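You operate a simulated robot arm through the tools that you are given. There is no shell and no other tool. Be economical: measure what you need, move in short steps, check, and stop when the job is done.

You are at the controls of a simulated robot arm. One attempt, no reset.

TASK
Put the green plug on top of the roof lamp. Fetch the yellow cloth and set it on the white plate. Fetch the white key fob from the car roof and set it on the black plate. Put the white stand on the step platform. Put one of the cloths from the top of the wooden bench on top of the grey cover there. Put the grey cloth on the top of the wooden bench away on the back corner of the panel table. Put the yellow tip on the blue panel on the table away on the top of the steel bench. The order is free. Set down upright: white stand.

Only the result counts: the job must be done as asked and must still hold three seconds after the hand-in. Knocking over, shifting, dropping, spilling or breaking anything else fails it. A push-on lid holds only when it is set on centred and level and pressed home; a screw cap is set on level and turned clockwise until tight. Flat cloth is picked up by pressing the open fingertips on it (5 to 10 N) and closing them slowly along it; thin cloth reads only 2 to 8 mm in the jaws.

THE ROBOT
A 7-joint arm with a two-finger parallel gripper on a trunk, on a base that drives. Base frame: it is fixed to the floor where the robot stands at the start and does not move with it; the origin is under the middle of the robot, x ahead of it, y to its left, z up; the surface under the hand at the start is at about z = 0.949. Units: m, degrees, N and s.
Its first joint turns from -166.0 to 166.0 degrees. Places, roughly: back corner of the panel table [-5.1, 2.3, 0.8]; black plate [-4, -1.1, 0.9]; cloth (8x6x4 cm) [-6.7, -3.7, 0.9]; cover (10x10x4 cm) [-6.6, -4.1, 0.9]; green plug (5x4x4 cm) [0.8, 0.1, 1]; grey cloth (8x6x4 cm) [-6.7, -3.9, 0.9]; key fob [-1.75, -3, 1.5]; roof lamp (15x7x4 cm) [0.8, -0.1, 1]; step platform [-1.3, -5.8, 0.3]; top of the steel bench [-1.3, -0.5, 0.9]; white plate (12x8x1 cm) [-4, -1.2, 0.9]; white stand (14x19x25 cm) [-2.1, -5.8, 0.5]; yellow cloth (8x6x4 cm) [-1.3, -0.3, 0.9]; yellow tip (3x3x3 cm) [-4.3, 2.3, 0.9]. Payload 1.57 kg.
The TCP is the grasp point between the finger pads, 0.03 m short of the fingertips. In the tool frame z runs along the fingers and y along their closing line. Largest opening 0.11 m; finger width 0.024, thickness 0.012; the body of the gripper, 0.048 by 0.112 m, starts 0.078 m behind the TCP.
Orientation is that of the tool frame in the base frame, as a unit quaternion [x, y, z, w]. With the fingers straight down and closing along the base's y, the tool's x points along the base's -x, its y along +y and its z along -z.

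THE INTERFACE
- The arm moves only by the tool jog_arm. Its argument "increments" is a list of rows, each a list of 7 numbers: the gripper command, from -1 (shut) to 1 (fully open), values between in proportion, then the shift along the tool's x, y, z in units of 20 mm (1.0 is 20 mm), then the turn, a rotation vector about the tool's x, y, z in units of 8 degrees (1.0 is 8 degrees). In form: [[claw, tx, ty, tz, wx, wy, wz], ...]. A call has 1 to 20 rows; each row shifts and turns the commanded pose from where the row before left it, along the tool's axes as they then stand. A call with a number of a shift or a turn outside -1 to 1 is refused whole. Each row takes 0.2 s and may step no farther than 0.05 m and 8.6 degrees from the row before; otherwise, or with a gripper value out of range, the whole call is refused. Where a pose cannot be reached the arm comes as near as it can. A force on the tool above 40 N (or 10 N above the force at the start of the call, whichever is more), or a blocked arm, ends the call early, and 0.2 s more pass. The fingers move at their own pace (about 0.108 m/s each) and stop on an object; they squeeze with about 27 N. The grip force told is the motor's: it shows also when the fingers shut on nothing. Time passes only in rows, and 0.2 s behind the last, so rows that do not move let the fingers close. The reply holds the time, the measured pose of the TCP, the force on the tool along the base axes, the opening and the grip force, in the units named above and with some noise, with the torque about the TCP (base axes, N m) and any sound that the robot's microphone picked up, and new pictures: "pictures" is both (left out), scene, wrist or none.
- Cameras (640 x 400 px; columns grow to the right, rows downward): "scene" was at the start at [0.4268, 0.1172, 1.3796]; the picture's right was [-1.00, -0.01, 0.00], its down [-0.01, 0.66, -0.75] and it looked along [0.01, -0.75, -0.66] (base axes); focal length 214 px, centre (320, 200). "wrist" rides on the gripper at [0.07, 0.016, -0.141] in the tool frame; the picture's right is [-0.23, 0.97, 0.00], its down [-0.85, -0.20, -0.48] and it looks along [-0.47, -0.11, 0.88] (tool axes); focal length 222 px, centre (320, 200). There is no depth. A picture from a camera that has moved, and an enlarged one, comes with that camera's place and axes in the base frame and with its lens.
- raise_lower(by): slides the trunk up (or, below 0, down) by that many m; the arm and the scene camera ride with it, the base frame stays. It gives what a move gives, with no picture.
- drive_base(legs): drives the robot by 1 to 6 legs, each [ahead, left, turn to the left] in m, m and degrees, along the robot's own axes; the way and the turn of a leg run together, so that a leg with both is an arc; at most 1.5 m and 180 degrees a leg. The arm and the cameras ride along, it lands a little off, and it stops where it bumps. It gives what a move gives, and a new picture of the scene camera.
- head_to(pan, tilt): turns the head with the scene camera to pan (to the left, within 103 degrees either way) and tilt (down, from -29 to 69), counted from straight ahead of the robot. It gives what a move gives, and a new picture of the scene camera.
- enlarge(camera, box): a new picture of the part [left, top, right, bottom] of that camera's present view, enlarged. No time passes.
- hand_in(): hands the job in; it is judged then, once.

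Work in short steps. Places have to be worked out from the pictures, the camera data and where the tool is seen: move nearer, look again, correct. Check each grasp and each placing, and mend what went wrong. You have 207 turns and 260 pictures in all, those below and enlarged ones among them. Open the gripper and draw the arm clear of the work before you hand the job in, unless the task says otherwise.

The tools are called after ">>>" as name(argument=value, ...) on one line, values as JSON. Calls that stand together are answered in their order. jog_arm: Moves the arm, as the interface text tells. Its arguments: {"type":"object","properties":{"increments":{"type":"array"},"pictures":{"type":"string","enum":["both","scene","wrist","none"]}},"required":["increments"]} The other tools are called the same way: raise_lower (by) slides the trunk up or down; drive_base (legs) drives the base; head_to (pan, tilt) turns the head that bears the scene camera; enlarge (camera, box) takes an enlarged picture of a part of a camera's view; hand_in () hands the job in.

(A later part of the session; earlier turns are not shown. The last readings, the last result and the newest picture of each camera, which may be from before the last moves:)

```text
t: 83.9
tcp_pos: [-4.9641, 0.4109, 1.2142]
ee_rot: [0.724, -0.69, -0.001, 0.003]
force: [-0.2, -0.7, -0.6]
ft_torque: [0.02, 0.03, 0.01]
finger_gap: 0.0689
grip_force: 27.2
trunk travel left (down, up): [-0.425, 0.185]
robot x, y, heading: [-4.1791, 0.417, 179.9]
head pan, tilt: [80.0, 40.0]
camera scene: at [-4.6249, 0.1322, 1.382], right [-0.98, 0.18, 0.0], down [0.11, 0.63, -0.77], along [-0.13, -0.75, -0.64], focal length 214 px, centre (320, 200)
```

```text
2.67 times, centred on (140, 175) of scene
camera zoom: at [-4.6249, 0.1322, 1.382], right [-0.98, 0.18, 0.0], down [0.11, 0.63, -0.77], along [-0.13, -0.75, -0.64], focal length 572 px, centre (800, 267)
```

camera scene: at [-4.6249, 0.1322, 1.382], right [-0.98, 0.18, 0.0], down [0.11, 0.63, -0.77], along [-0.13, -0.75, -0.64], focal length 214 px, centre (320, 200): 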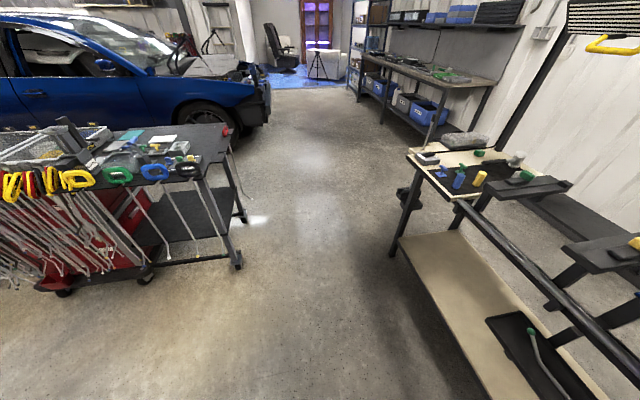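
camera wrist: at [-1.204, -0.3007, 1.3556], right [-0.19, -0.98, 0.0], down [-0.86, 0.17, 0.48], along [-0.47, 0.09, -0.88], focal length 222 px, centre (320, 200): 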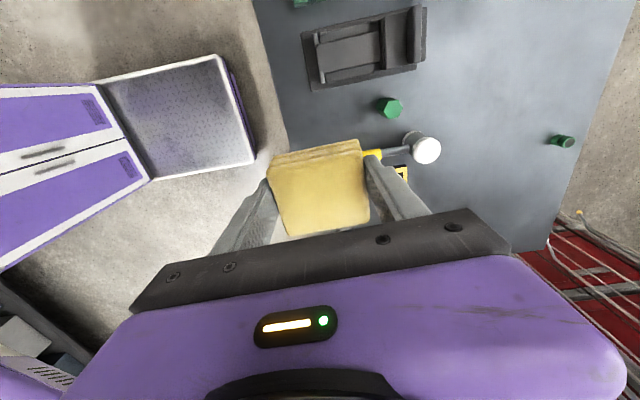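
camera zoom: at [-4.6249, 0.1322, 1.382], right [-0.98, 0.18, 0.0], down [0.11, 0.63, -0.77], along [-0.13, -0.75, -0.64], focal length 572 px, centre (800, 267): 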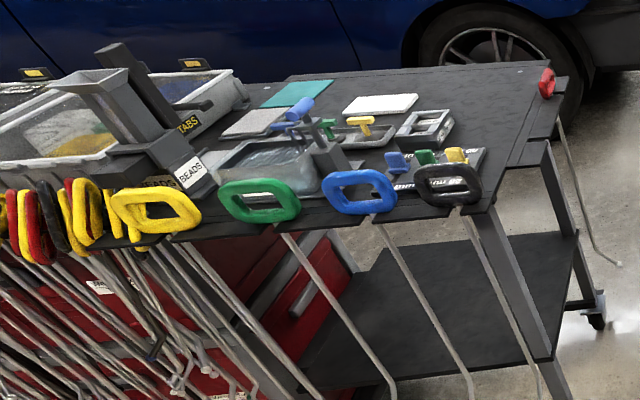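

The plates' cart has its west edge at x≈-4.3; a bench edge lies at x≈-5.2. I raise the arm, turn to face south in the aisle and strafe to x≈-4.75.

>>> jog_arm(increments=[[-1, 0, 0, -1, 0, 0, 0], [-1, 0, 0, -1, 0, 0, 0], [-1, 0, 0, -1, 0, 0, 0], [-1, 0, 0, -1, 0, 0, 0], [-1, 0, 0, -1, 0, 0, 0]], pictures="none")

>>> drive_base(legs=[[0, 0, 90], [0, -0.57, 0]])

>>> head_to(pan=20, tilt=45)

```text
t: 85.1
tcp_pos: [-4.9647, 0.4101, 1.3137]
ee_rot: [0.724, -0.69, -0.001, 0.003]
force: [-0.4, -0.1, -0.6]
ft_torque: [0.0, -0.03, -0.01]
finger_gap: 0.0684
grip_force: 26.8
trunk travel left (down, up): [-0.425, 0.185]
robot x, y, heading: [-4.1825, 0.4114, 179.8]
head pan, tilt: [80.0, 40.0]
```

```text
t: 92.2
tcp_pos: [-4.7394, -0.3709, 1.3137]
ee_rot: [1.0, 0.029, 0.001, 0.003]
force: [-0.4, -0.1, -0.2]
ft_torque: [-0.02, 0.05, -0.01]
finger_gap: 0.0685
grip_force: 27.1
trunk travel left (down, up): [-0.425, 0.185]
robot x, y, heading: [-4.7525, 0.4131, -89.5]
head pan, tilt: [80.0, 40.0]
camera scene: at [-4.4647, -0.027, 1.382], right [-0.17, -0.99, 0.0], down [-0.63, 0.11, -0.77], along [0.76, -0.13, -0.64], focal length 214 px, centre (320, 200)
```

scene: 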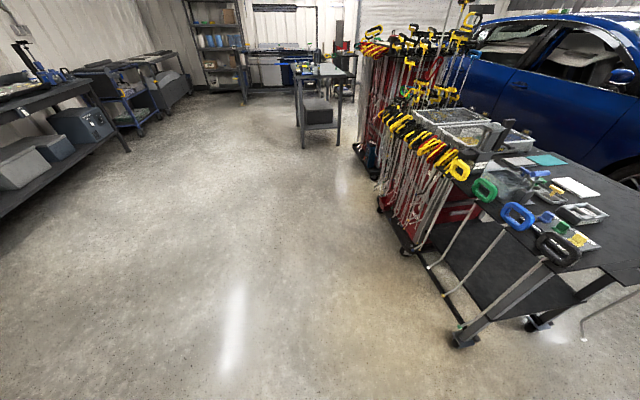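

```text
t: 93.5
tcp_pos: [-4.7383, -0.371, 1.3137]
ee_rot: [1.0, 0.027, 0.002, 0.003]
force: [-0.3, 0.9, -1.1]
ft_torque: [-0.01, 0.0, -0.01]
finger_gap: 0.0688
grip_force: 26.9
trunk travel left (down, up): [-0.425, 0.185]
robot x, y, heading: [-4.7515, 0.4141, -89.7]
head pan, tilt: [20.0, 45.0]
camera scene: at [-4.5203, -0.0889, 1.3747], right [-0.94, -0.35, 0.0], down [-0.25, 0.66, -0.71], along [0.25, -0.66, -0.71], focal length 214 px, centre (320, 200)
```

scene: 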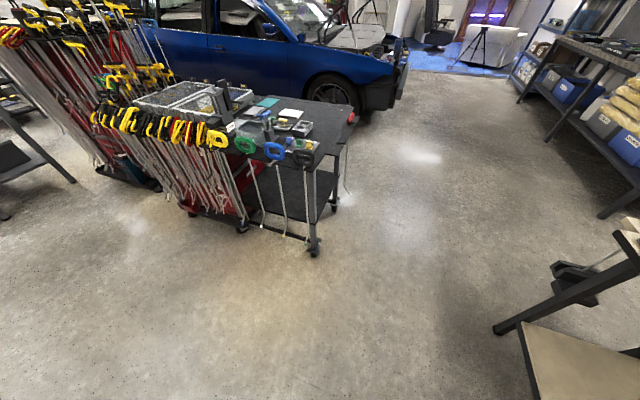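

Aisle is 1.1 m wide. I drive to about (-4.8, -1.15) and turn left to face the cart.

>>> drive_base(legs=[[0.8, -0.03, 0], [0.76, -0.03, 0], [0, 0, 90]])

>>> head_to(pan=0, tilt=50)

```text
t: 105.3
tcp_pos: [-4.0173, -1.1564, 1.3141]
ee_rot: [0.69, 0.723, 0.003, 0.0]
force: [-0.1, 0.0, -0.9]
ft_torque: [0.02, 0.01, 0.01]
finger_gap: 0.0683
grip_force: 27.2
trunk travel left (down, up): [-0.425, 0.185]
robot x, y, heading: [-4.7963, -1.158, -0.3]
head pan, tilt: [20.0, 45.0]
camera scene: at [-4.2957, -0.9317, 1.3747], right [0.34, -0.94, 0.0], down [-0.67, -0.24, -0.71], along [0.67, 0.24, -0.71], focal length 214 px, centre (320, 200)
```

scene: 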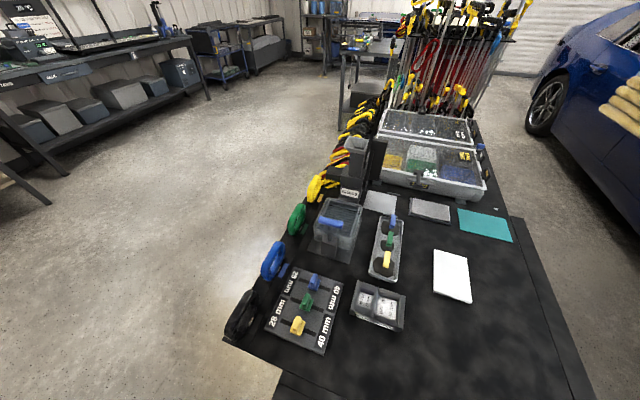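

```text
t: 106.2
tcp_pos: [-4.016, -1.1561, 1.3143]
ee_rot: [0.691, 0.723, 0.003, 0.001]
force: [-0.1, 0.2, -0.4]
ft_torque: [0.02, -0.01, 0.0]
finger_gap: 0.0686
grip_force: 27.6
trunk travel left (down, up): [-0.425, 0.185]
robot x, y, heading: [-4.8029, -1.1561, -0.4]
head pan, tilt: [0.0, 50.0]
camera scene: at [-4.2952, -0.9595, 1.3678], right [0.0, -1.0, 0.0], down [-0.77, 0.0, -0.64], along [0.64, 0.0, -0.77], focal length 214 px, centre (320, 200)
```

scene: 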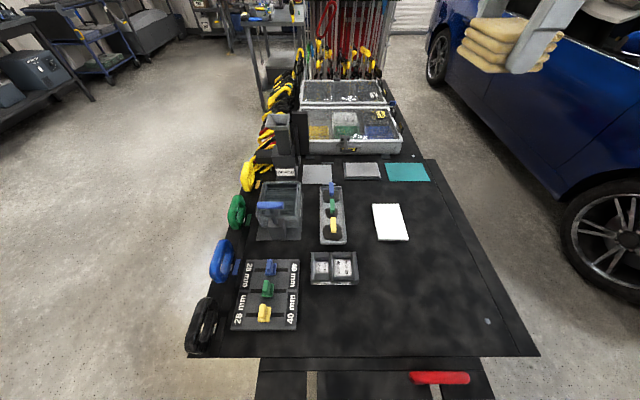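

>>> enlarge(camera="scene", box=[290, 140, 530, 290])

>>> enlarge(camera="wrist", box=[0, 0, 640, 400])

```text
2.67 times, centred on (410, 215) of scene
camera zoom: at [-4.2952, -0.9595, 1.3678], right [0.0, -1.0, 0.0], down [-0.77, 0.0, -0.64], along [0.64, 0.0, -0.77], focal length 572 px, centre (80, 160)
```

zoom: 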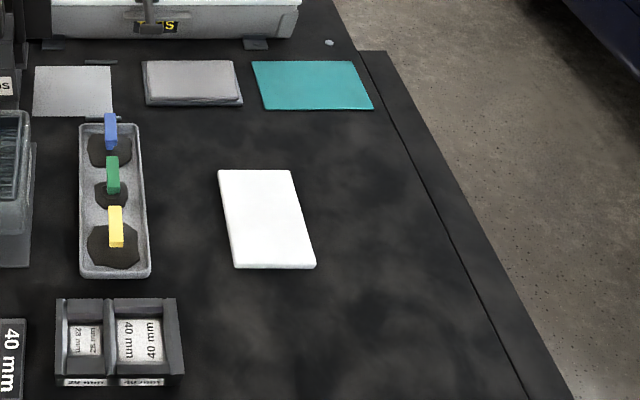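

```text
1.00 times, centred on (320, 200) of wrist (not enlarged: the box is as wide or as high as the picture)
camera zoom: at [-4.0039, -1.0868, 1.4542], right [0.98, -0.18, 0.0], down [-0.16, -0.86, 0.48], along [-0.08, -0.47, -0.88], focal length 222 px, centre (320, 200)
```

zoom: 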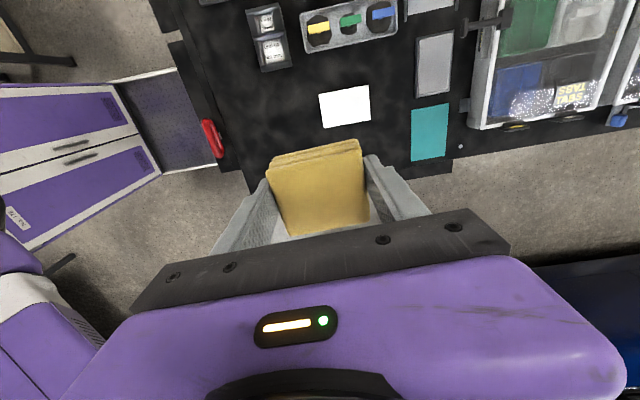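

The black plate is evidently the cart's raised black top; the white plate lies near (-3.956, -1.155). I lower the cloth toward it to z≈1.05 and check.

>>> jog_arm(increments=[[-1, 0, 0.23, 1, 0, 0, 0.32], [-1, 0, 0.23, 1, 0, 0, 0], [-1, 0, 0.23, 1, 0, 0, 0], [-1, 0, 0.23, 1, 0, 0, 0], [-1, 0, 0.23, 1, 0, 0, 0], [-1, 0, 0.23, 1, 0, 0, 0], [-1, 0, 0.23, 1, 0, 0, 0], [-1, 0, 0.23, 1, 0, 0, 0], [-1, 0, 0.23, 1, 0, 0, 0], [-1, 0, 0.23, 1, 0, 0, 0], [-1, 0, 0.23, 1, 0, 0, 0], [-1, 0, 0.23, 1, 0, 0, 0], [-1, 0, 0.23, 1, 0, 0, 0]])

```text
t: 109.0
tcp_pos: [-3.9562, -1.1543, 1.054]
ee_rot: [0.707, 0.707, 0.002, 0.001]
force: [-0.9, -1.0, 0.4]
ft_torque: [0.04, -0.01, 0.0]
finger_gap: 0.0685
grip_force: 27.3
trunk travel left (down, up): [-0.425, 0.185]
robot x, y, heading: [-4.7993, -1.1554, -0.5]
head pan, tilt: [0.0, 50.0]
camera scene: at [-4.2954, -0.9596, 1.3679], right [0.0, -1.0, 0.0], down [-0.77, 0.0, -0.64], along [0.64, 0.0, -0.77], focal length 214 px, centre (320, 200)
camera wrist: at [-3.9404, -1.0861, 1.1946], right [0.97, -0.23, 0.01], down [-0.2, -0.86, 0.48], along [-0.1, -0.46, -0.88], focal length 222 px, centre (320, 200)
```

scene: 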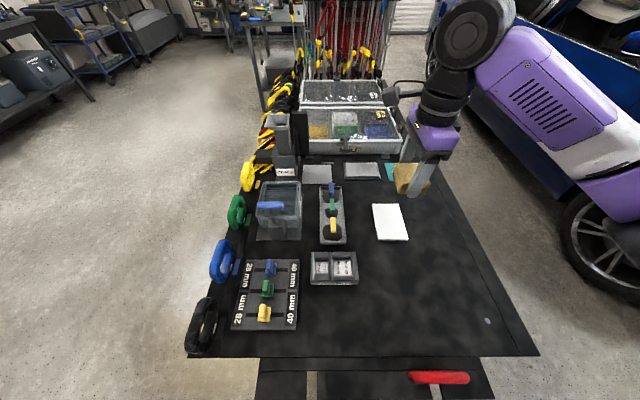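
wrist: 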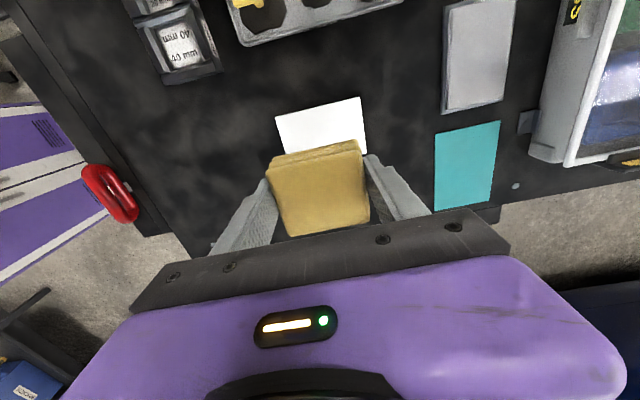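

Plate centre ≈ (-3.95, -1.156), top z≈0.865. Go down to TCP z≈0.925 and look.

>>> jog_arm(increments=[[-1, 0, 0.3, 0.9, 0, 0, 0], [-1, 0, 0, 0.95, 0, 0, 0], [-1, 0, 0, 0.95, 0, 0, 0], [-1, 0, 0, 0.95, 0, 0, 0], [-1, 0, 0, 0.95, 0, 0, 0], [-1, 0, 0, 0.95, 0, 0, 0], [-1, 0, 0, 0.8, 0, 0, 0]])

```text
t: 110.5
tcp_pos: [-3.9478, -1.1549, 0.9245]
ee_rot: [0.707, 0.707, 0.003, 0.0]
force: [0.6, -0.2, -1.3]
ft_torque: [-0.03, 0.0, -0.01]
finger_gap: 0.0686
grip_force: 27.4
trunk travel left (down, up): [-0.425, 0.185]
robot x, y, heading: [-4.8004, -1.1564, -0.5]
head pan, tilt: [0.0, 50.0]
camera scene: at [-4.2953, -0.9596, 1.3679], right [0.0, -1.0, 0.0], down [-0.77, 0.0, -0.64], along [0.64, 0.0, -0.77], focal length 214 px, centre (320, 200)
camera wrist: at [-3.9319, -1.0868, 1.0649], right [0.97, -0.23, 0.0], down [-0.2, -0.86, 0.47], along [-0.1, -0.46, -0.88], focal length 222 px, centre (320, 200)
```

scene: 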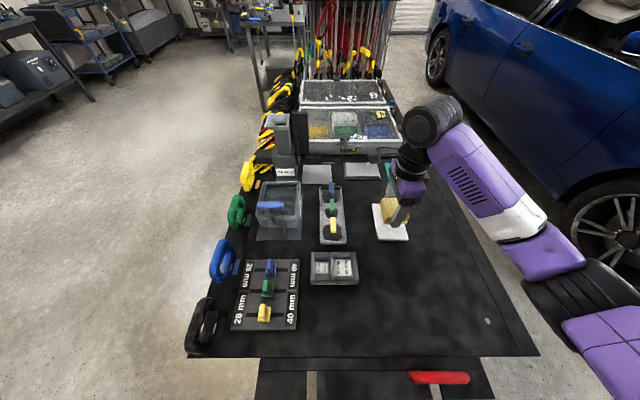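
wrist: 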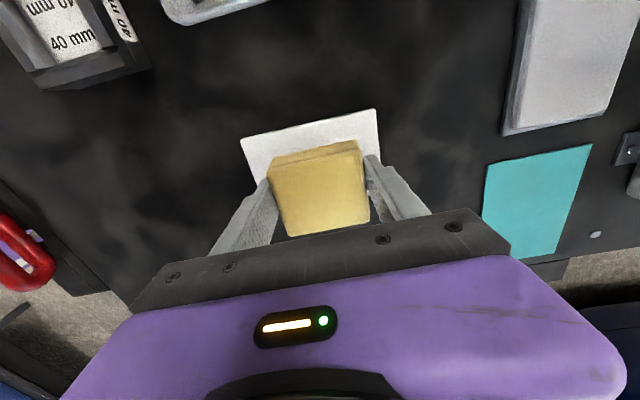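

Well centred. Creep down to contact.

>>> jog_arm(increments=[[-1, 0, 0, 0.5, 0, 0, 0], [-1, 0, 0, 0.3, 0, 0, 0], [-1, 0, 0, 0.1, 0, 0, 0]], pictures="none")

>>> jog_arm(increments=[[-1, 0, 0, 0.15, 0, 0, 0]], pictures="none")

>>> jog_arm(increments=[[-1, 0, 0, 0.15, 0, 0, 0]], pictures="wrist")

```text
t: 111.3
tcp_pos: [-3.9479, -1.1561, 0.9072]
ee_rot: [0.707, 0.707, 0.004, 0.0]
force: [0.2, -0.7, -0.3]
ft_torque: [-0.01, 0.03, 0.0]
finger_gap: 0.0686
grip_force: 27.6
trunk travel left (down, up): [-0.425, 0.185]
robot x, y, heading: [-4.7977, -1.1598, -0.3]
head pan, tilt: [0.0, 50.0]
```

```text
t: 111.8
tcp_pos: [-3.9485, -1.1551, 0.9044]
ee_rot: [0.706, 0.708, 0.003, 0.001]
force: [-0.1, 0.4, -0.2]
ft_torque: [0.0, 0.03, 0.03]
finger_gap: 0.0687
grip_force: 27.3
trunk travel left (down, up): [-0.425, 0.185]
robot x, y, heading: [-4.8001, -1.1589, -0.3]
head pan, tilt: [0.0, 50.0]
```

```text
t: 112.2
tcp_pos: [-3.9482, -1.1543, 0.9029]
ee_rot: [0.706, 0.708, 0.003, 0.002]
force: [-1.6, 1.4, 15.7]
ft_torque: [-0.06, 0.61, -0.02]
finger_gap: 0.0684
grip_force: 26.9
trunk travel left (down, up): [-0.425, 0.185]
robot x, y, heading: [-4.7964, -1.1588, -0.4]
head pan, tilt: [0.0, 50.0]
camera wrist: at [-3.933, -1.0865, 1.0433], right [0.97, -0.23, 0.01], down [-0.2, -0.86, 0.47], along [-0.1, -0.46, -0.88], focal length 222 px, centre (320, 200)
```

wrist: 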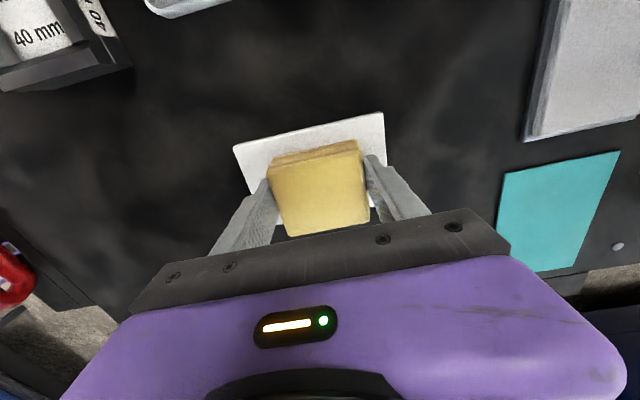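

Contact at 15.7 N. Release and rise.

>>> jog_arm(increments=[[0.4, 0, 0, -0.1, 0, 0, 0], [0.7, 0, 0, 0, 0, 0, 0], [0.8, 0, 0, 0, 0, 0, 0], [0.8, 0, 0, -0.6, 0, 0, 0], [0.8, 0, 0, -1, 0, 0, 0], [0.8, 0, 0, -1, 0, 0, 0], [0.8, 0, 0, -1, 0, 0, 0], [0.8, 0, 0, -1, 0, 0, 0], [0.8, 0, 0, -1, 0, 0, 0], [0.8, 0, 0, -1, 0, 0, 0], [0.8, 0, 0, -1, 0, 0, 0]])

```text
t: 114.5
tcp_pos: [-3.9505, -1.1551, 1.0555]
ee_rot: [0.707, 0.707, 0.003, 0.0]
force: [-0.4, 0.4, 0.2]
ft_torque: [0.03, 0.0, 0.02]
finger_gap: 0.0988
grip_force: 0.1
trunk travel left (down, up): [-0.425, 0.185]
robot x, y, heading: [-4.8014, -1.1551, -0.3]
head pan, tilt: [0.0, 50.0]
camera scene: at [-4.2952, -0.9595, 1.3677], right [0.0, -1.0, 0.0], down [-0.77, 0.0, -0.64], along [0.64, 0.0, -0.77], focal length 214 px, centre (320, 200)
camera wrist: at [-3.9339, -1.0866, 1.1951], right [0.97, -0.23, 0.0], down [-0.2, -0.86, 0.47], along [-0.1, -0.46, -0.88], focal length 222 px, centre (320, 200)
```

scene: 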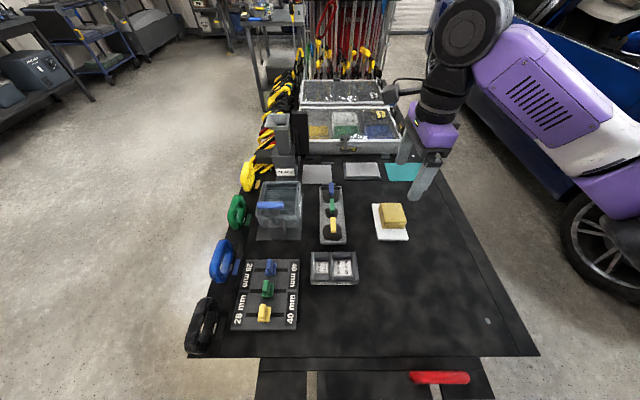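
wrist: 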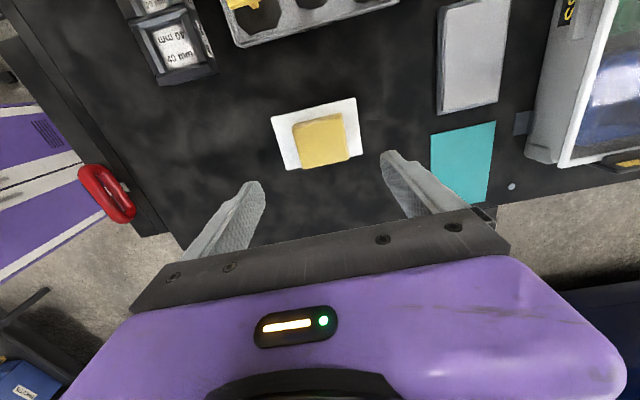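

Yellow cloth sits on the white plate. Raise the arm, turn to face south and look toward the south side of the car.

>>> jog_arm(increments=[[1, 0, 0, -1, 0, 0, 0], [1, 0, 0, -1, 0, 0, 0], [1, 0, 0, -1, 0, 0, 0], [1, 0, 0, -1, 0, 0, 0], [1, 0, 0, -1, 0, 0, 0], [1, 0, 0, -1, 0, 0, 0], [1, 0, 0, -1, 0, 0, 0], [1, 0, 0, -1, 0, 0, 0], [1, 0, 0, -1, 0, 0, 0], [1, 0, 0, -1, 0, 0, 0], [1, 0, 0, -1, 0, 0, 0], [1, 0, 0, -1, 0, 0, 0], [1, 0, 0, -1, 0, 0, 0], [1, 0, 0, -1, 0, 0, 0]], pictures="none")

>>> drive_base(legs=[[0, 0, -90], [0, -0.1, 0]])

>>> head_to(pan=15, tilt=20)

```text
t: 117.5
tcp_pos: [-3.9503, -1.157, 1.3332]
ee_rot: [0.707, 0.708, 0.003, 0.001]
force: [0.8, -0.7, 0.1]
ft_torque: [-0.02, 0.03, 0.02]
finger_gap: 0.1103
grip_force: 0.0
trunk travel left (down, up): [-0.425, 0.185]
robot x, y, heading: [-4.7962, -1.1607, -0.5]
head pan, tilt: [0.0, 50.0]
```

```text
t: 122.5
tcp_pos: [-4.9073, -2.0045, 1.3349]
ee_rot: [1.0, -0.006, 0.001, 0.003]
force: [0.3, 0.5, -0.3]
ft_torque: [-0.05, 0.01, 0.02]
finger_gap: 0.1102
grip_force: 0.1
trunk travel left (down, up): [-0.425, 0.185]
robot x, y, heading: [-4.8979, -1.156, -90.9]
head pan, tilt: [0.0, 50.0]
camera scene: at [-4.7089, -1.6628, 1.3678], right [-1.0, 0.02, 0.0], down [0.01, 0.77, -0.64], along [-0.01, -0.64, -0.77], focal length 214 px, centre (320, 200)
```

scene: 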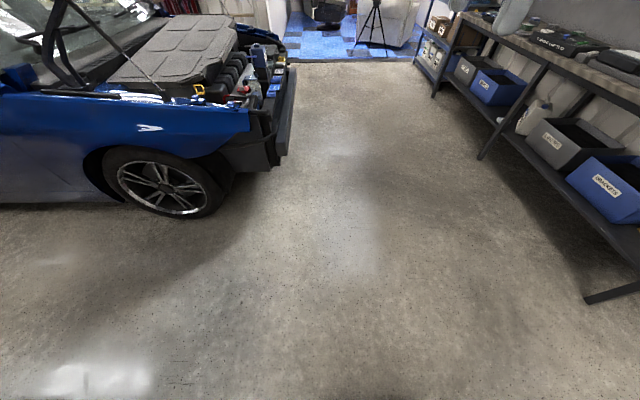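

```text
t: 123.5
tcp_pos: [-4.908, -2.0047, 1.3354]
ee_rot: [1.0, -0.005, 0.002, 0.001]
force: [0.3, 0.0, -0.4]
ft_torque: [0.02, 0.01, -0.01]
finger_gap: 0.11
grip_force: 0.0
trunk travel left (down, up): [-0.425, 0.185]
robot x, y, heading: [-4.9018, -1.1564, -90.6]
head pan, tilt: [15.0, 20.0]
camera scene: at [-4.6852, -1.6761, 1.4133], right [-0.97, -0.24, 0.0], down [-0.08, 0.33, -0.94], along [0.23, -0.91, -0.34], focal length 214 px, centre (320, 200)
```

scene: 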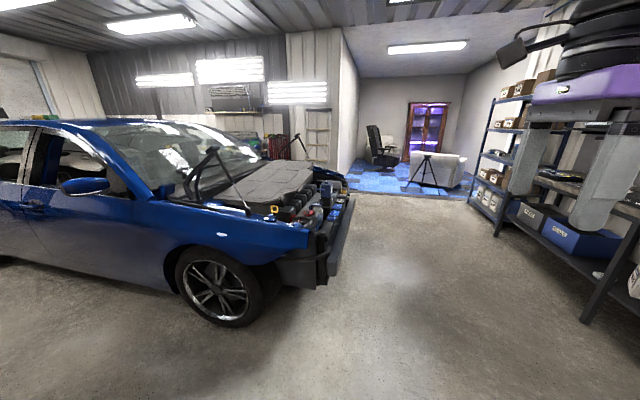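

The car's north side is at y≈-2.6, so the fob is reachable from the corridor between the carts and the car. I drive into the corridor heading east.

>>> drive_base(legs=[[0.87, 0, 0], [0, 0, 90.6]])

>>> head_to(pan=0, tilt=25)

```text
t: 132.1
tcp_pos: [-4.0679, -2.0328, 1.3343]
ee_rot: [0.704, 0.71, 0.003, 0.001]
force: [0.6, 0.4, 0.3]
ft_torque: [0.03, 0.01, 0.02]
finger_gap: 0.1102
grip_force: 0.1
trunk travel left (down, up): [-0.425, 0.185]
robot x, y, heading: [-4.9195, -2.0382, 0.4]
head pan, tilt: [15.0, 20.0]
camera scene: at [-4.4022, -1.8153, 1.4134], right [0.26, -0.96, 0.0], down [-0.33, -0.09, -0.94], along [0.91, 0.25, -0.34], focal length 214 px, centre (320, 200)
```

scene: 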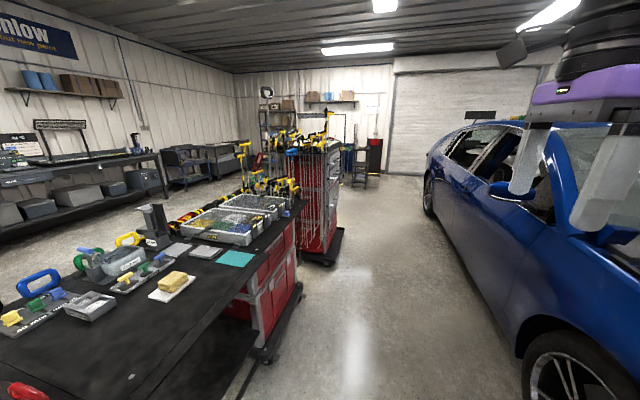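

```text
t: 132.8
tcp_pos: [-4.069, -2.0333, 1.3346]
ee_rot: [0.703, 0.711, 0.003, 0.001]
force: [0.4, 0.2, -0.2]
ft_torque: [0.0, 0.02, 0.03]
finger_gap: 0.1101
grip_force: 0.0
trunk travel left (down, up): [-0.425, 0.185]
robot x, y, heading: [-4.9172, -2.0449, 0.1]
head pan, tilt: [0.0, 25.0]
camera scene: at [-4.3999, -1.8393, 1.4053], right [0.01, -1.0, 0.0], down [-0.42, 0.0, -0.91], along [0.91, 0.0, -0.42], focal length 214 px, centre (320, 200)
```

scene: 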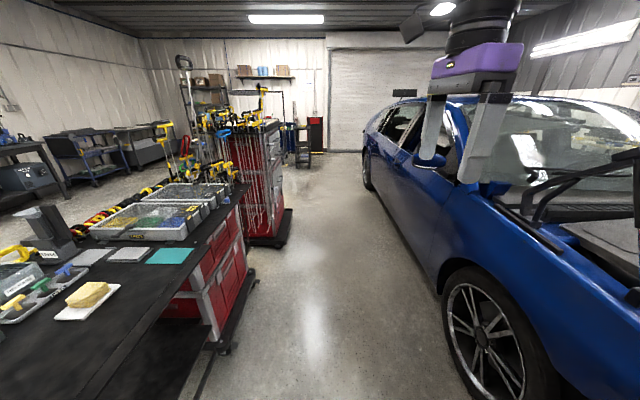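

Corridor is clear. Raise the trunk fully and the arm, then drive 3.17 m east.

>>> raise_lower(by=0.18)

>>> jog_arm(increments=[[1, 0, 0, -1, 0, 0, 0], [1, 0, 0, -1, 0, 0, 0], [1, 0, 0, -1, 0, 0, 0], [1, 0, 0, -1, 0, 0, 0], [1, 0, 0, -1, 0, 0, 0], [1, 0, 0, -1, 0, 0, 0], [1, 0, 0, -1, 0, 0, 0], [1, 0, 0, -1, 0, 0, 0], [1, 0, 0, -1, 0, 0, 0], [1, 0, 0, -1, 0, 0, 0]], pictures="none")

>>> drive_base(legs=[[1.45, -0.05, 0], [1.45, -0.05, 0], [0.26, 0, 0]])

>>> head_to(pan=-60, tilt=25)

```text
t: 134.8
tcp_pos: [-4.0683, -2.0329, 1.514]
ee_rot: [0.703, 0.711, 0.003, 0.001]
force: [-0.4, -0.3, 0.2]
ft_torque: [0.0, 0.01, -0.02]
finger_gap: 0.11
grip_force: 0.0
trunk travel left (down, up): [-0.605, 0.005]
robot x, y, heading: [-4.9158, -2.0428, 0.1]
head pan, tilt: [0.0, 25.0]
```

```text
t: 137.0
tcp_pos: [-4.0735, -2.0352, 1.5503]
ee_rot: [0.703, 0.711, -0.002, -0.019]
force: [0.6, 0.1, -0.8]
ft_torque: [-0.01, 0.01, 0.0]
finger_gap: 0.1098
grip_force: 0.0
out of reach, approached as far as the arm can: row 3, 4, 5, 6, 7, 8, 9, 10
trunk travel left (down, up): [-0.605, 0.005]
robot x, y, heading: [-4.9187, -2.0409, 0.3]
head pan, tilt: [0.0, 25.0]
```

```text
t: 152.7
tcp_pos: [-0.8663, -2.1128, 1.5524]
ee_rot: [0.702, 0.712, 0.001, -0.019]
force: [-0.4, -0.1, -0.3]
ft_torque: [0.02, -0.04, 0.03]
finger_gap: 0.1098
grip_force: 0.1
trunk travel left (down, up): [-0.605, 0.005]
robot x, y, heading: [-1.7076, -2.1241, 0.3]
head pan, tilt: [0.0, 25.0]
camera scene: at [-1.1934, -1.9162, 1.5854], right [0.01, -1.0, 0.0], down [-0.42, 0.0, -0.91], along [0.91, 0.01, -0.42], focal length 214 px, centre (320, 200)
```

scene: 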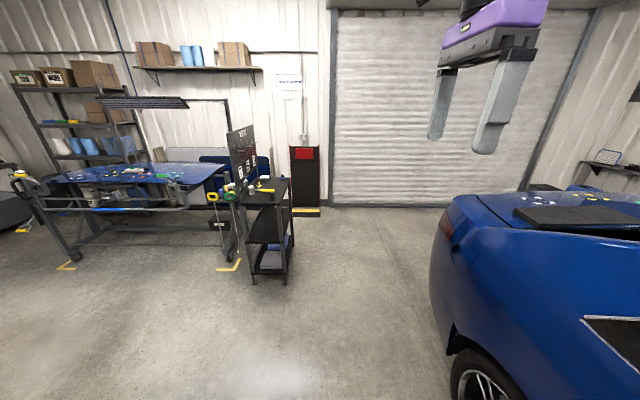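

```text
t: 154.0
tcp_pos: [-0.8658, -2.1139, 1.5495]
ee_rot: [0.703, 0.711, 0.001, -0.022]
force: [0.8, -0.3, 0.2]
ft_torque: [-0.02, -0.02, 0.03]
finger_gap: 0.1099
grip_force: 0.1
trunk travel left (down, up): [-0.605, 0.005]
robot x, y, heading: [-1.7108, -2.1241, 0.3]
head pan, tilt: [-60.0, 25.0]
camera scene: at [-1.2385, -1.9963, 1.5853], right [-0.86, -0.51, 0.0], down [-0.21, 0.36, -0.91], along [0.46, -0.78, -0.42], focal length 214 px, centre (320, 200)
```

scene: 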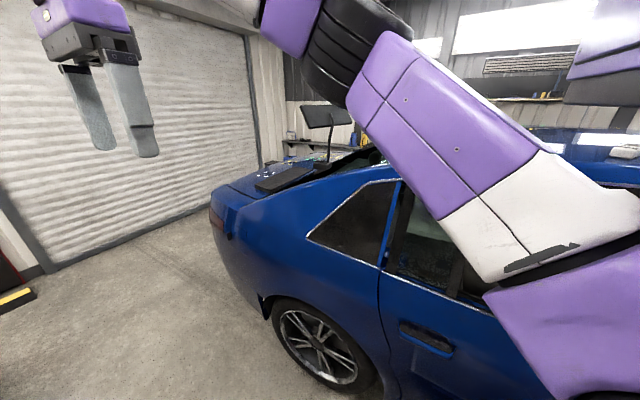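

The arm tops out at z 1.55 at this radius. I retract it toward the robot to gain height.

>>> jog_arm(increments=[[1, 1, 0, 0, 0, 0, 0], [1, 1, 0, 0, 0, 0, 0], [1, 1, 0, 0, 0, 0, 0], [1, 1, 0, 0, 0, 0, 0], [1, 1, 0, 0, 0, 0, 0], [1, 1, 0, 0, 0, 0, 0], [1, 1, 0, 0, 0, 0, 0], [1, 1, 0, 0, 0, 0, 0], [1, 1, 0, 0, 0, 0, 0]], pictures="none")

>>> head_to(pan=-95, tilt=25)

```text
t: 156.0
tcp_pos: [-0.8649, -1.938, 1.547]
ee_rot: [0.704, 0.709, -0.003, -0.029]
force: [-0.4, -0.2, -0.2]
ft_torque: [0.03, 0.0, -0.01]
finger_gap: 0.1101
grip_force: 0.1
trunk travel left (down, up): [-0.605, 0.005]
robot x, y, heading: [-1.7068, -2.1222, 0.6]
head pan, tilt: [-60.0, 25.0]
```

```text
t: 157.0
tcp_pos: [-0.8662, -1.9333, 1.546]
ee_rot: [0.702, 0.711, -0.006, -0.027]
force: [-0.9, 0.6, -1.1]
ft_torque: [-0.01, -0.01, 0.0]
finger_gap: 0.1101
grip_force: 0.1
trunk travel left (down, up): [-0.605, 0.005]
robot x, y, heading: [-1.7085, -2.1213, 0.0]
head pan, tilt: [-95.0, 25.0]
camera scene: at [-1.2925, -2.0087, 1.5853], right [-1.0, 0.08, 0.0], down [0.03, 0.42, -0.91], along [-0.07, -0.9, -0.42], focal length 214 px, centre (320, 200)
```

scene: 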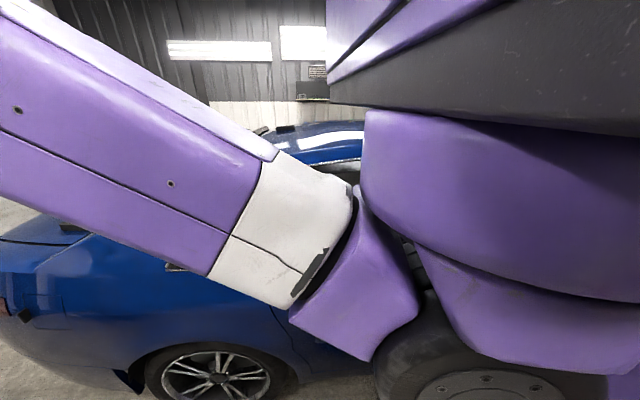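

The tool's x was lateral here (tool was turned 90°). I undo that and retract along tool y.

>>> jog_arm(increments=[[1, -1, -1, 0, 0, 0, 0], [1, -1, -1, 0, 0, 0, 0], [1, -1, -1, 0, 0, 0, 0], [1, -1, -1, 0, 0, 0, 0], [1, -1, -1, 0, 0, 0, 0], [1, -1, -1, 0, 0, 0, 0], [1, -1, -1, 0, 0, 0, 0], [1, -1, -1, 0, 0, 0, 0], [1, -1, -1, 0, 0, 0, 0]], pictures="none")

>>> jog_arm(increments=[[1, 0, 0, -1, 0, 0, 0], [1, 0, 0, -1, 0, 0, 0], [1, 0, 0, -1, 0, 0, 0], [1, 0, 0, -1, 0, 0, 0], [1, 0, 0, -1, 0, 0, 0]], pictures="none")

```text
t: 159.0
tcp_pos: [-1.0469, -2.1178, 1.555]
ee_rot: [0.703, 0.711, 0.002, -0.019]
force: [0.7, 0.2, -0.1]
ft_torque: [-0.03, 0.01, 0.01]
finger_gap: 0.1099
grip_force: 0.0
trunk travel left (down, up): [-0.605, 0.005]
robot x, y, heading: [-1.7066, -2.1231, 0.3]
head pan, tilt: [-95.0, 25.0]
```

```text
t: 160.2
tcp_pos: [-1.0407, -2.1203, 1.5772]
ee_rot: [0.697, 0.716, 0.01, -0.051]
force: [0.5, 0.8, -0.1]
ft_torque: [-0.01, -0.01, -0.03]
finger_gap: 0.1099
grip_force: 0.1
out of reach, approached as far as the arm can: row 2, 3, 4, 5
trunk travel left (down, up): [-0.605, 0.005]
robot x, y, heading: [-1.7074, -2.1177, 0.1]
head pan, tilt: [-95.0, 25.0]
```

Fingertips are at ~1.545 m, above the roof. I turn the base right to face the car.

>>> drive_base(legs=[[0, 0, -90]])

>>> head_to(pan=0, tilt=25)

```text
t: 164.4
tcp_pos: [-1.6836, -2.7889, 1.5783]
ee_rot: [0.998, 0.034, 0.04, -0.03]
force: [0.2, 0.4, 0.2]
ft_torque: [-0.02, -0.03, 0.02]
finger_gap: 0.1102
grip_force: 0.1
trunk travel left (down, up): [-0.605, 0.005]
robot x, y, heading: [-1.703, -2.1189, -87.3]
head pan, tilt: [-95.0, 25.0]
camera scene: at [-1.585, -2.534, 1.5853], right [0.04, 1.0, 0.0], down [0.42, -0.02, -0.91], along [-0.91, 0.04, -0.42], focal length 214 px, centre (320, 200)
```

scene: 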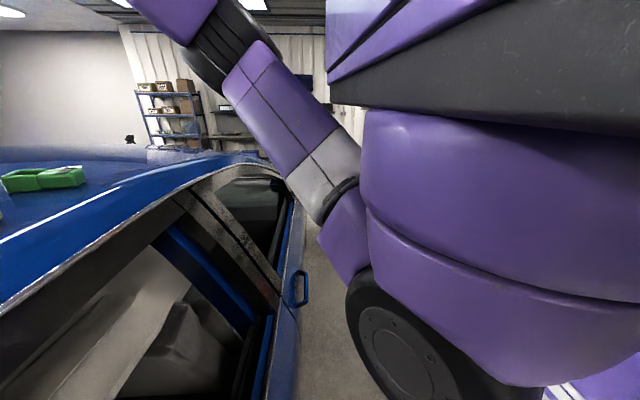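

```text
t: 166.1
tcp_pos: [-1.684, -2.7887, 1.5773]
ee_rot: [0.998, 0.034, 0.042, -0.029]
force: [0.7, 0.7, -0.2]
ft_torque: [0.0, 0.04, 0.04]
finger_gap: 0.1098
grip_force: 0.0
trunk travel left (down, up): [-0.605, 0.005]
robot x, y, heading: [-1.7034, -2.1231, -87.8]
head pan, tilt: [0.0, 25.0]
camera scene: at [-1.4891, -2.6302, 1.5853], right [-1.0, -0.04, 0.0], down [-0.02, 0.42, -0.91], along [0.04, -0.91, -0.42], focal length 214 px, centre (320, 200)
```

scene: 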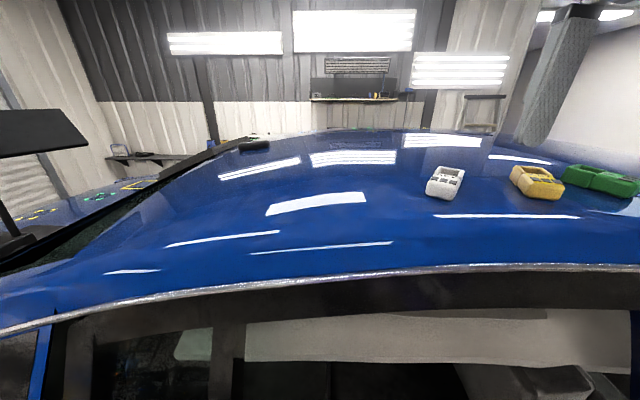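

The fob is at about (-1.72, -3.05, 1.43). I straighten the tool while lowering 2 cm and look with the wrist camera.

>>> jog_arm(increments=[[1, 0, 0, 0.5, -0.39, -0.61, 0], [1, 0, 0.8, 0.5, 0, 0, 0.47], [1, 0, 0.8, 0, 0, 0, 0], [1, 0, 0.8, 0, 0, 0, 0], [1, 0, 0.8, 0, 0, 0, 0]])

```text
t: 167.3
tcp_pos: [-1.6821, -2.8536, 1.5576]
ee_rot: [1.0, 0.001, -0.001, 0.0]
force: [-0.5, -0.3, 0.0]
ft_torque: [-0.03, -0.01, 0.0]
finger_gap: 0.1102
grip_force: 0.2
trunk travel left (down, up): [-0.605, 0.005]
robot x, y, heading: [-1.709, -2.1225, -87.8]
head pan, tilt: [0.0, 25.0]
camera scene: at [-1.4892, -2.6301, 1.5853], right [-1.0, -0.04, 0.0], down [-0.02, 0.42, -0.91], along [0.04, -0.91, -0.42], focal length 214 px, centre (320, 200)
camera wrist: at [-1.6119, -2.8699, 1.6989], right [-0.23, -0.97, 0.0], down [-0.85, 0.2, 0.48], along [-0.47, 0.11, -0.88], focal length 222 px, centre (320, 200)
```

scene: 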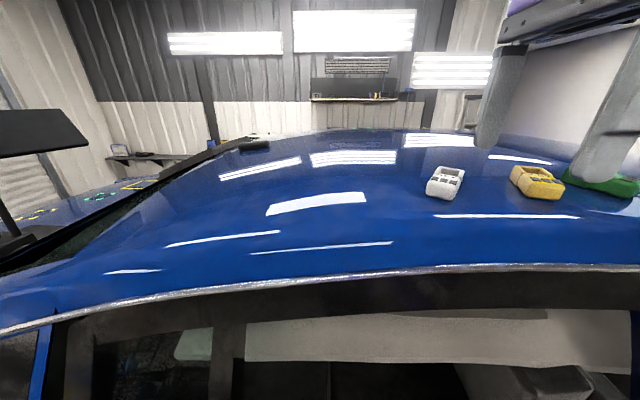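
wrist: 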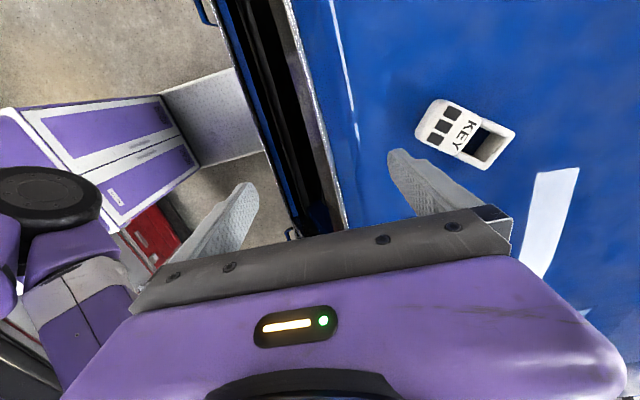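

Triangulated: fob centre ≈ (-1.702, -3.008, 1.45), long axis about 55° off. I move over it at z≈1.535, then rotate -55° so that the fingers close across its width.

>>> jog_arm(increments=[[1, -0.125, 0.96, 0.15, 0, 0, 0], [1, -0.125, 0.96, 0.15, 0, 0, 0], [1, -0.125, 0.96, 0.15, 0, 0, 0], [1, -0.125, 0.96, 0.15, 0, 0, 0], [1, -0.125, 0.96, 0.15, 0, 0, 0], [1, -0.125, 0.96, 0.15, 0, 0, 0], [1, -0.125, 0.96, 0.15, 0, 0, 0], [1, -0.125, 0.96, 0.15, 0, 0, 0], [1, 0, 0, 0, 0, 0, -0.867], [1, 0, 0, 0, 0, 0, -0.867], [1, 0, 0, 0, 0, 0, -0.867], [1, 0, 0, 0, 0, 0, -0.867], [1, 0, 0, 0, 0, 0, -0.867], [1, 0, 0, 0, 0, 0, -0.867], [1, 0, 0, 0, 0, 0, -0.867], [1, 0, 0, 0, 0, 0, -0.867]])

```text
t: 170.7
tcp_pos: [-1.7, -3.0049, 1.5328]
ee_rot: [0.884, 0.467, -0.001, -0.001]
force: [0.3, 0.8, 0.0]
ft_torque: [-0.02, 0.0, 0.01]
finger_gap: 0.11
grip_force: 0.1
trunk travel left (down, up): [-0.605, 0.005]
robot x, y, heading: [-1.7066, -2.1205, -87.9]
head pan, tilt: [0.0, 25.0]
camera scene: at [-1.4891, -2.6302, 1.5853], right [-1.0, -0.04, 0.0], down [-0.02, 0.42, -0.91], along [0.04, -0.91, -0.42], focal length 214 px, centre (320, 200)
camera wrist: at [-1.6482, -2.9587, 1.6736], right [0.68, -0.74, 0.0], down [-0.65, -0.59, 0.48], along [-0.35, -0.32, -0.88], focal length 222 px, centre (320, 200)
```

scene: 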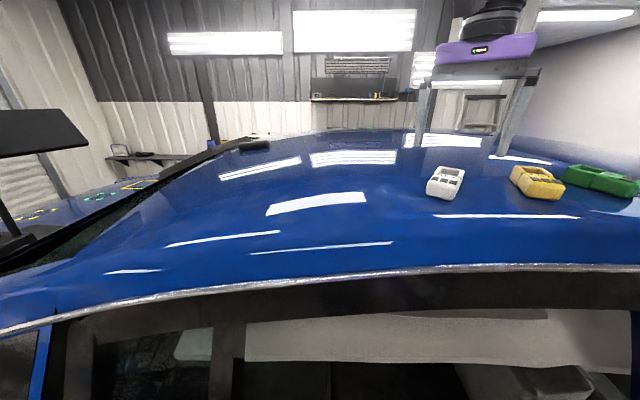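
wrist: 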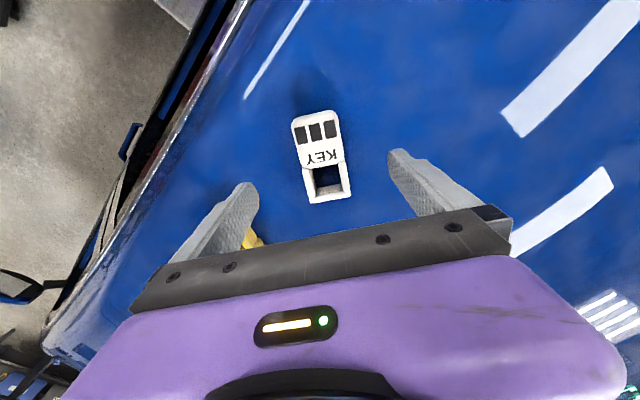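

Fob is centred between the fingers. Lower to z≈1.485 with a narrower opening, then creep.

>>> jog_arm(increments=[[0.4, 0, 0, 0.8, 0, 0, 0], [0.4, 0, 0, 0.8, 0, 0, 0], [0.4, 0, 0, 0.6, 0, 0, 0]], pictures="wrist")

>>> jog_arm(increments=[[0.4, 0, 0, 0.25, 0, 0, 0]], pictures="none")

>>> jog_arm(increments=[[0.4, 0, 0, 0.25, 0, 0, 0]], pictures="none")

```text
t: 171.5
tcp_pos: [-1.7012, -3.0065, 1.4895]
ee_rot: [0.885, 0.466, 0.0, -0.001]
force: [0.2, -0.1, 0.1]
ft_torque: [0.02, 0.0, 0.01]
finger_gap: 0.0771
grip_force: 0.2
trunk travel left (down, up): [-0.605, 0.005]
robot x, y, heading: [-1.7102, -2.1199, -87.6]
head pan, tilt: [0.0, 25.0]
camera wrist: at [-1.6477, -2.9586, 1.6286], right [0.68, -0.74, 0.0], down [-0.65, -0.59, 0.48], along [-0.35, -0.32, -0.88], focal length 222 px, centre (320, 200)
```

wrist: 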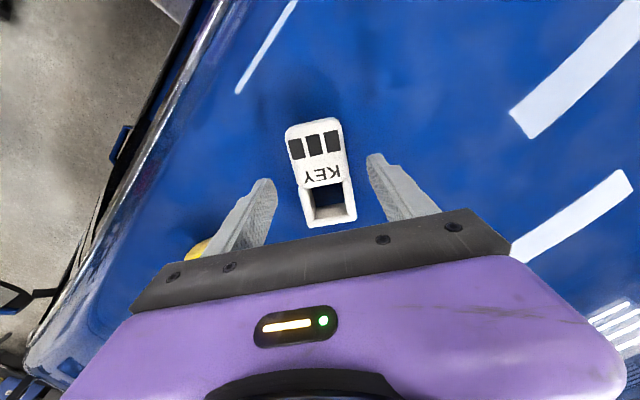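

```text
t: 171.9
tcp_pos: [-1.701, -3.0056, 1.4852]
ee_rot: [0.884, 0.467, 0.0, 0.0]
force: [-0.7, 0.0, 0.3]
ft_torque: [0.0, 0.03, 0.02]
finger_gap: 0.0768
grip_force: 0.0
trunk travel left (down, up): [-0.605, 0.005]
robot x, y, heading: [-1.7085, -2.1189, -87.6]
head pan, tilt: [0.0, 25.0]
```

```text
t: 172.3
tcp_pos: [-1.7003, -3.0052, 1.4785]
ee_rot: [0.885, 0.466, 0.0, 0.001]
force: [-0.4, -0.5, -0.2]
ft_torque: [0.0, -0.01, -0.02]
finger_gap: 0.0766
grip_force: 0.1
trunk travel left (down, up): [-0.605, 0.005]
robot x, y, heading: [-1.7069, -2.1212, -87.7]
head pan, tilt: [0.0, 25.0]
```

>>> jog_arm(increments=[[0.4, 0, 0, 0.2, 0, 0, 0]], pictures="none")

>>> jog_arm(increments=[[0.4, 0, 0, 0.2, 0, 0, 0]], pictures="none")

>>> jog_arm(increments=[[0.4, 0, 0, 0.2, 0, 0, 0]], pictures="wrist")

```text
t: 172.7
tcp_pos: [-1.7018, -3.0082, 1.4744]
ee_rot: [0.884, 0.467, -0.002, -0.001]
force: [-0.8, -0.2, 0.2]
ft_torque: [0.0, 0.0, 0.0]
finger_gap: 0.077
grip_force: 0.0
trunk travel left (down, up): [-0.605, 0.005]
robot x, y, heading: [-1.7077, -2.1201, -87.5]
head pan, tilt: [0.0, 25.0]
```

```text
t: 173.1
tcp_pos: [-1.7011, -3.0054, 1.4708]
ee_rot: [0.885, 0.466, -0.001, 0.0]
force: [0.3, -0.2, 0.9]
ft_torque: [0.0, -0.02, -0.03]
finger_gap: 0.077
grip_force: 0.2
trunk travel left (down, up): [-0.605, 0.005]
robot x, y, heading: [-1.7093, -2.1245, -87.6]
head pan, tilt: [0.0, 25.0]
```

```text
t: 173.5
tcp_pos: [-1.7006, -3.0078, 1.4671]
ee_rot: [0.885, 0.466, -0.001, 0.0]
force: [-1.0, -0.3, 1.3]
ft_torque: [0.02, 0.01, 0.01]
finger_gap: 0.077
grip_force: 0.0
trunk travel left (down, up): [-0.605, 0.005]
robot x, y, heading: [-1.7051, -2.1181, -87.4]
head pan, tilt: [0.0, 25.0]
camera wrist: at [-1.6482, -2.9589, 1.6067], right [0.68, -0.74, 0.0], down [-0.65, -0.59, 0.48], along [-0.35, -0.32, -0.88], focal length 222 px, centre (320, 200)
```

wrist: 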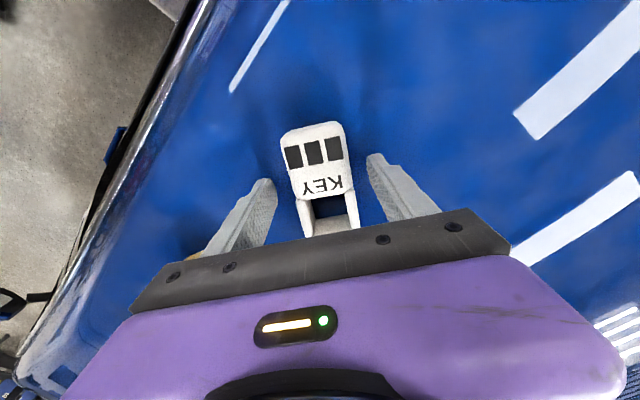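

>>> jog_arm(increments=[[0.4, 0, 0, 0.2, 0, 0, 0]], pictures="none")

>>> jog_arm(increments=[[0.4, 0, 0, 0.2, 0, 0, 0]], pictures="none")

>>> jog_arm(increments=[[0.4, 0, 0, 0.15, 0, 0, 0]], pictures="none")

>>> jog_arm(increments=[[0.4, 0, 0, 0.15, 0, 0, 0]], pictures="wrist")

```text
t: 173.9
tcp_pos: [-1.7005, -3.0071, 1.4651]
ee_rot: [0.885, 0.466, -0.001, 0.0]
force: [-1.1, -0.6, 11.2]
ft_torque: [-0.41, -0.31, 0.02]
finger_gap: 0.0767
grip_force: 0.0
trunk travel left (down, up): [-0.605, 0.005]
robot x, y, heading: [-1.7087, -2.12, -87.9]
head pan, tilt: [0.0, 25.0]
```

```text
t: 174.3
tcp_pos: [-1.7021, -3.0069, 1.4627]
ee_rot: [0.885, 0.466, -0.002, 0.004]
force: [-5.4, -6.7, 40.3]
ft_torque: [-1.61, -1.02, 0.05]
finger_gap: 0.0774
grip_force: 0.2
trunk travel left (down, up): [-0.605, 0.005]
robot x, y, heading: [-1.7072, -2.1212, -87.6]
head pan, tilt: [0.0, 25.0]
```

```text
t: 174.6
tcp_pos: [-1.7006, -3.0065, 1.4636]
ee_rot: [0.884, 0.467, -0.002, 0.006]
force: [0.1, 2.3, 13.8]
ft_torque: [-0.42, -0.41, 0.19]
finger_gap: 0.0761
grip_force: 0.0
trunk travel left (down, up): [-0.605, 0.005]
robot x, y, heading: [-1.7091, -2.1232, -87.7]
head pan, tilt: [0.0, 25.0]
stopped in row 1: the force on the tool passed its limit at 55 N (the readings are from after the stop); the commanded pose is now the measured one
```

```text
t: 175.0
tcp_pos: [-1.7014, -3.006, 1.4638]
ee_rot: [0.884, 0.467, -0.004, 0.008]
force: [-1.5, -1.3, 38.8]
ft_torque: [-1.34, -0.96, 0.33]
finger_gap: 0.0762
grip_force: 0.1
trunk travel left (down, up): [-0.605, 0.005]
robot x, y, heading: [-1.7098, -2.1194, -87.8]
head pan, tilt: [0.0, 25.0]
camera wrist: at [-1.6482, -2.9567, 1.6026], right [0.67, -0.74, 0.01], down [-0.65, -0.58, 0.49], along [-0.35, -0.34, -0.87], focal length 222 px, centre (320, 200)
```

wrist: 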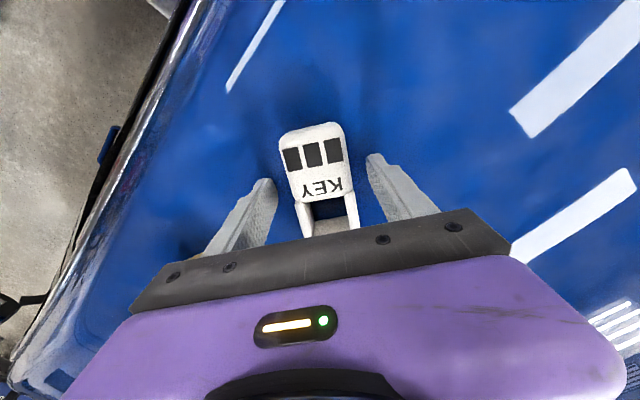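

Fingertip touches the roof. Raise ~4 mm and close.

>>> jog_arm(increments=[[0.4, 0, 0, -0.25, 0, 0, 0], [0.0, 0, 0, 0, 0, 0, 0], [-0.3, 0, 0, 0, 0, 0, 0], [-1, 0, 0, 0, 0, 0, 0], [-1, 0, 0, 0, 0, 0, 0]], pictures="wrist")

```text
t: 176.2
tcp_pos: [-1.7006, -3.0069, 1.4628]
ee_rot: [0.884, 0.467, -0.001, 0.004]
force: [9.5, -1.5, 14.4]
ft_torque: [-0.44, -0.52, 0.25]
finger_gap: 0.0453
grip_force: 26.8
trunk travel left (down, up): [-0.605, 0.005]
robot x, y, heading: [-1.708, -2.1162, -87.8]
head pan, tilt: [0.0, 25.0]
camera wrist: at [-1.6478, -2.9583, 1.6031], right [0.68, -0.74, 0.01], down [-0.65, -0.59, 0.48], along [-0.35, -0.33, -0.88], focal length 222 px, centre (320, 200)
```

wrist: 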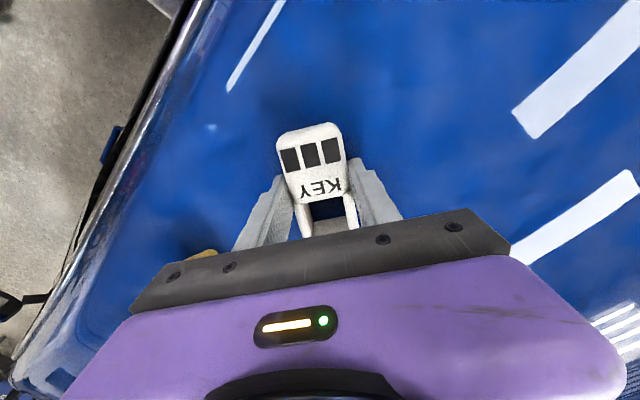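

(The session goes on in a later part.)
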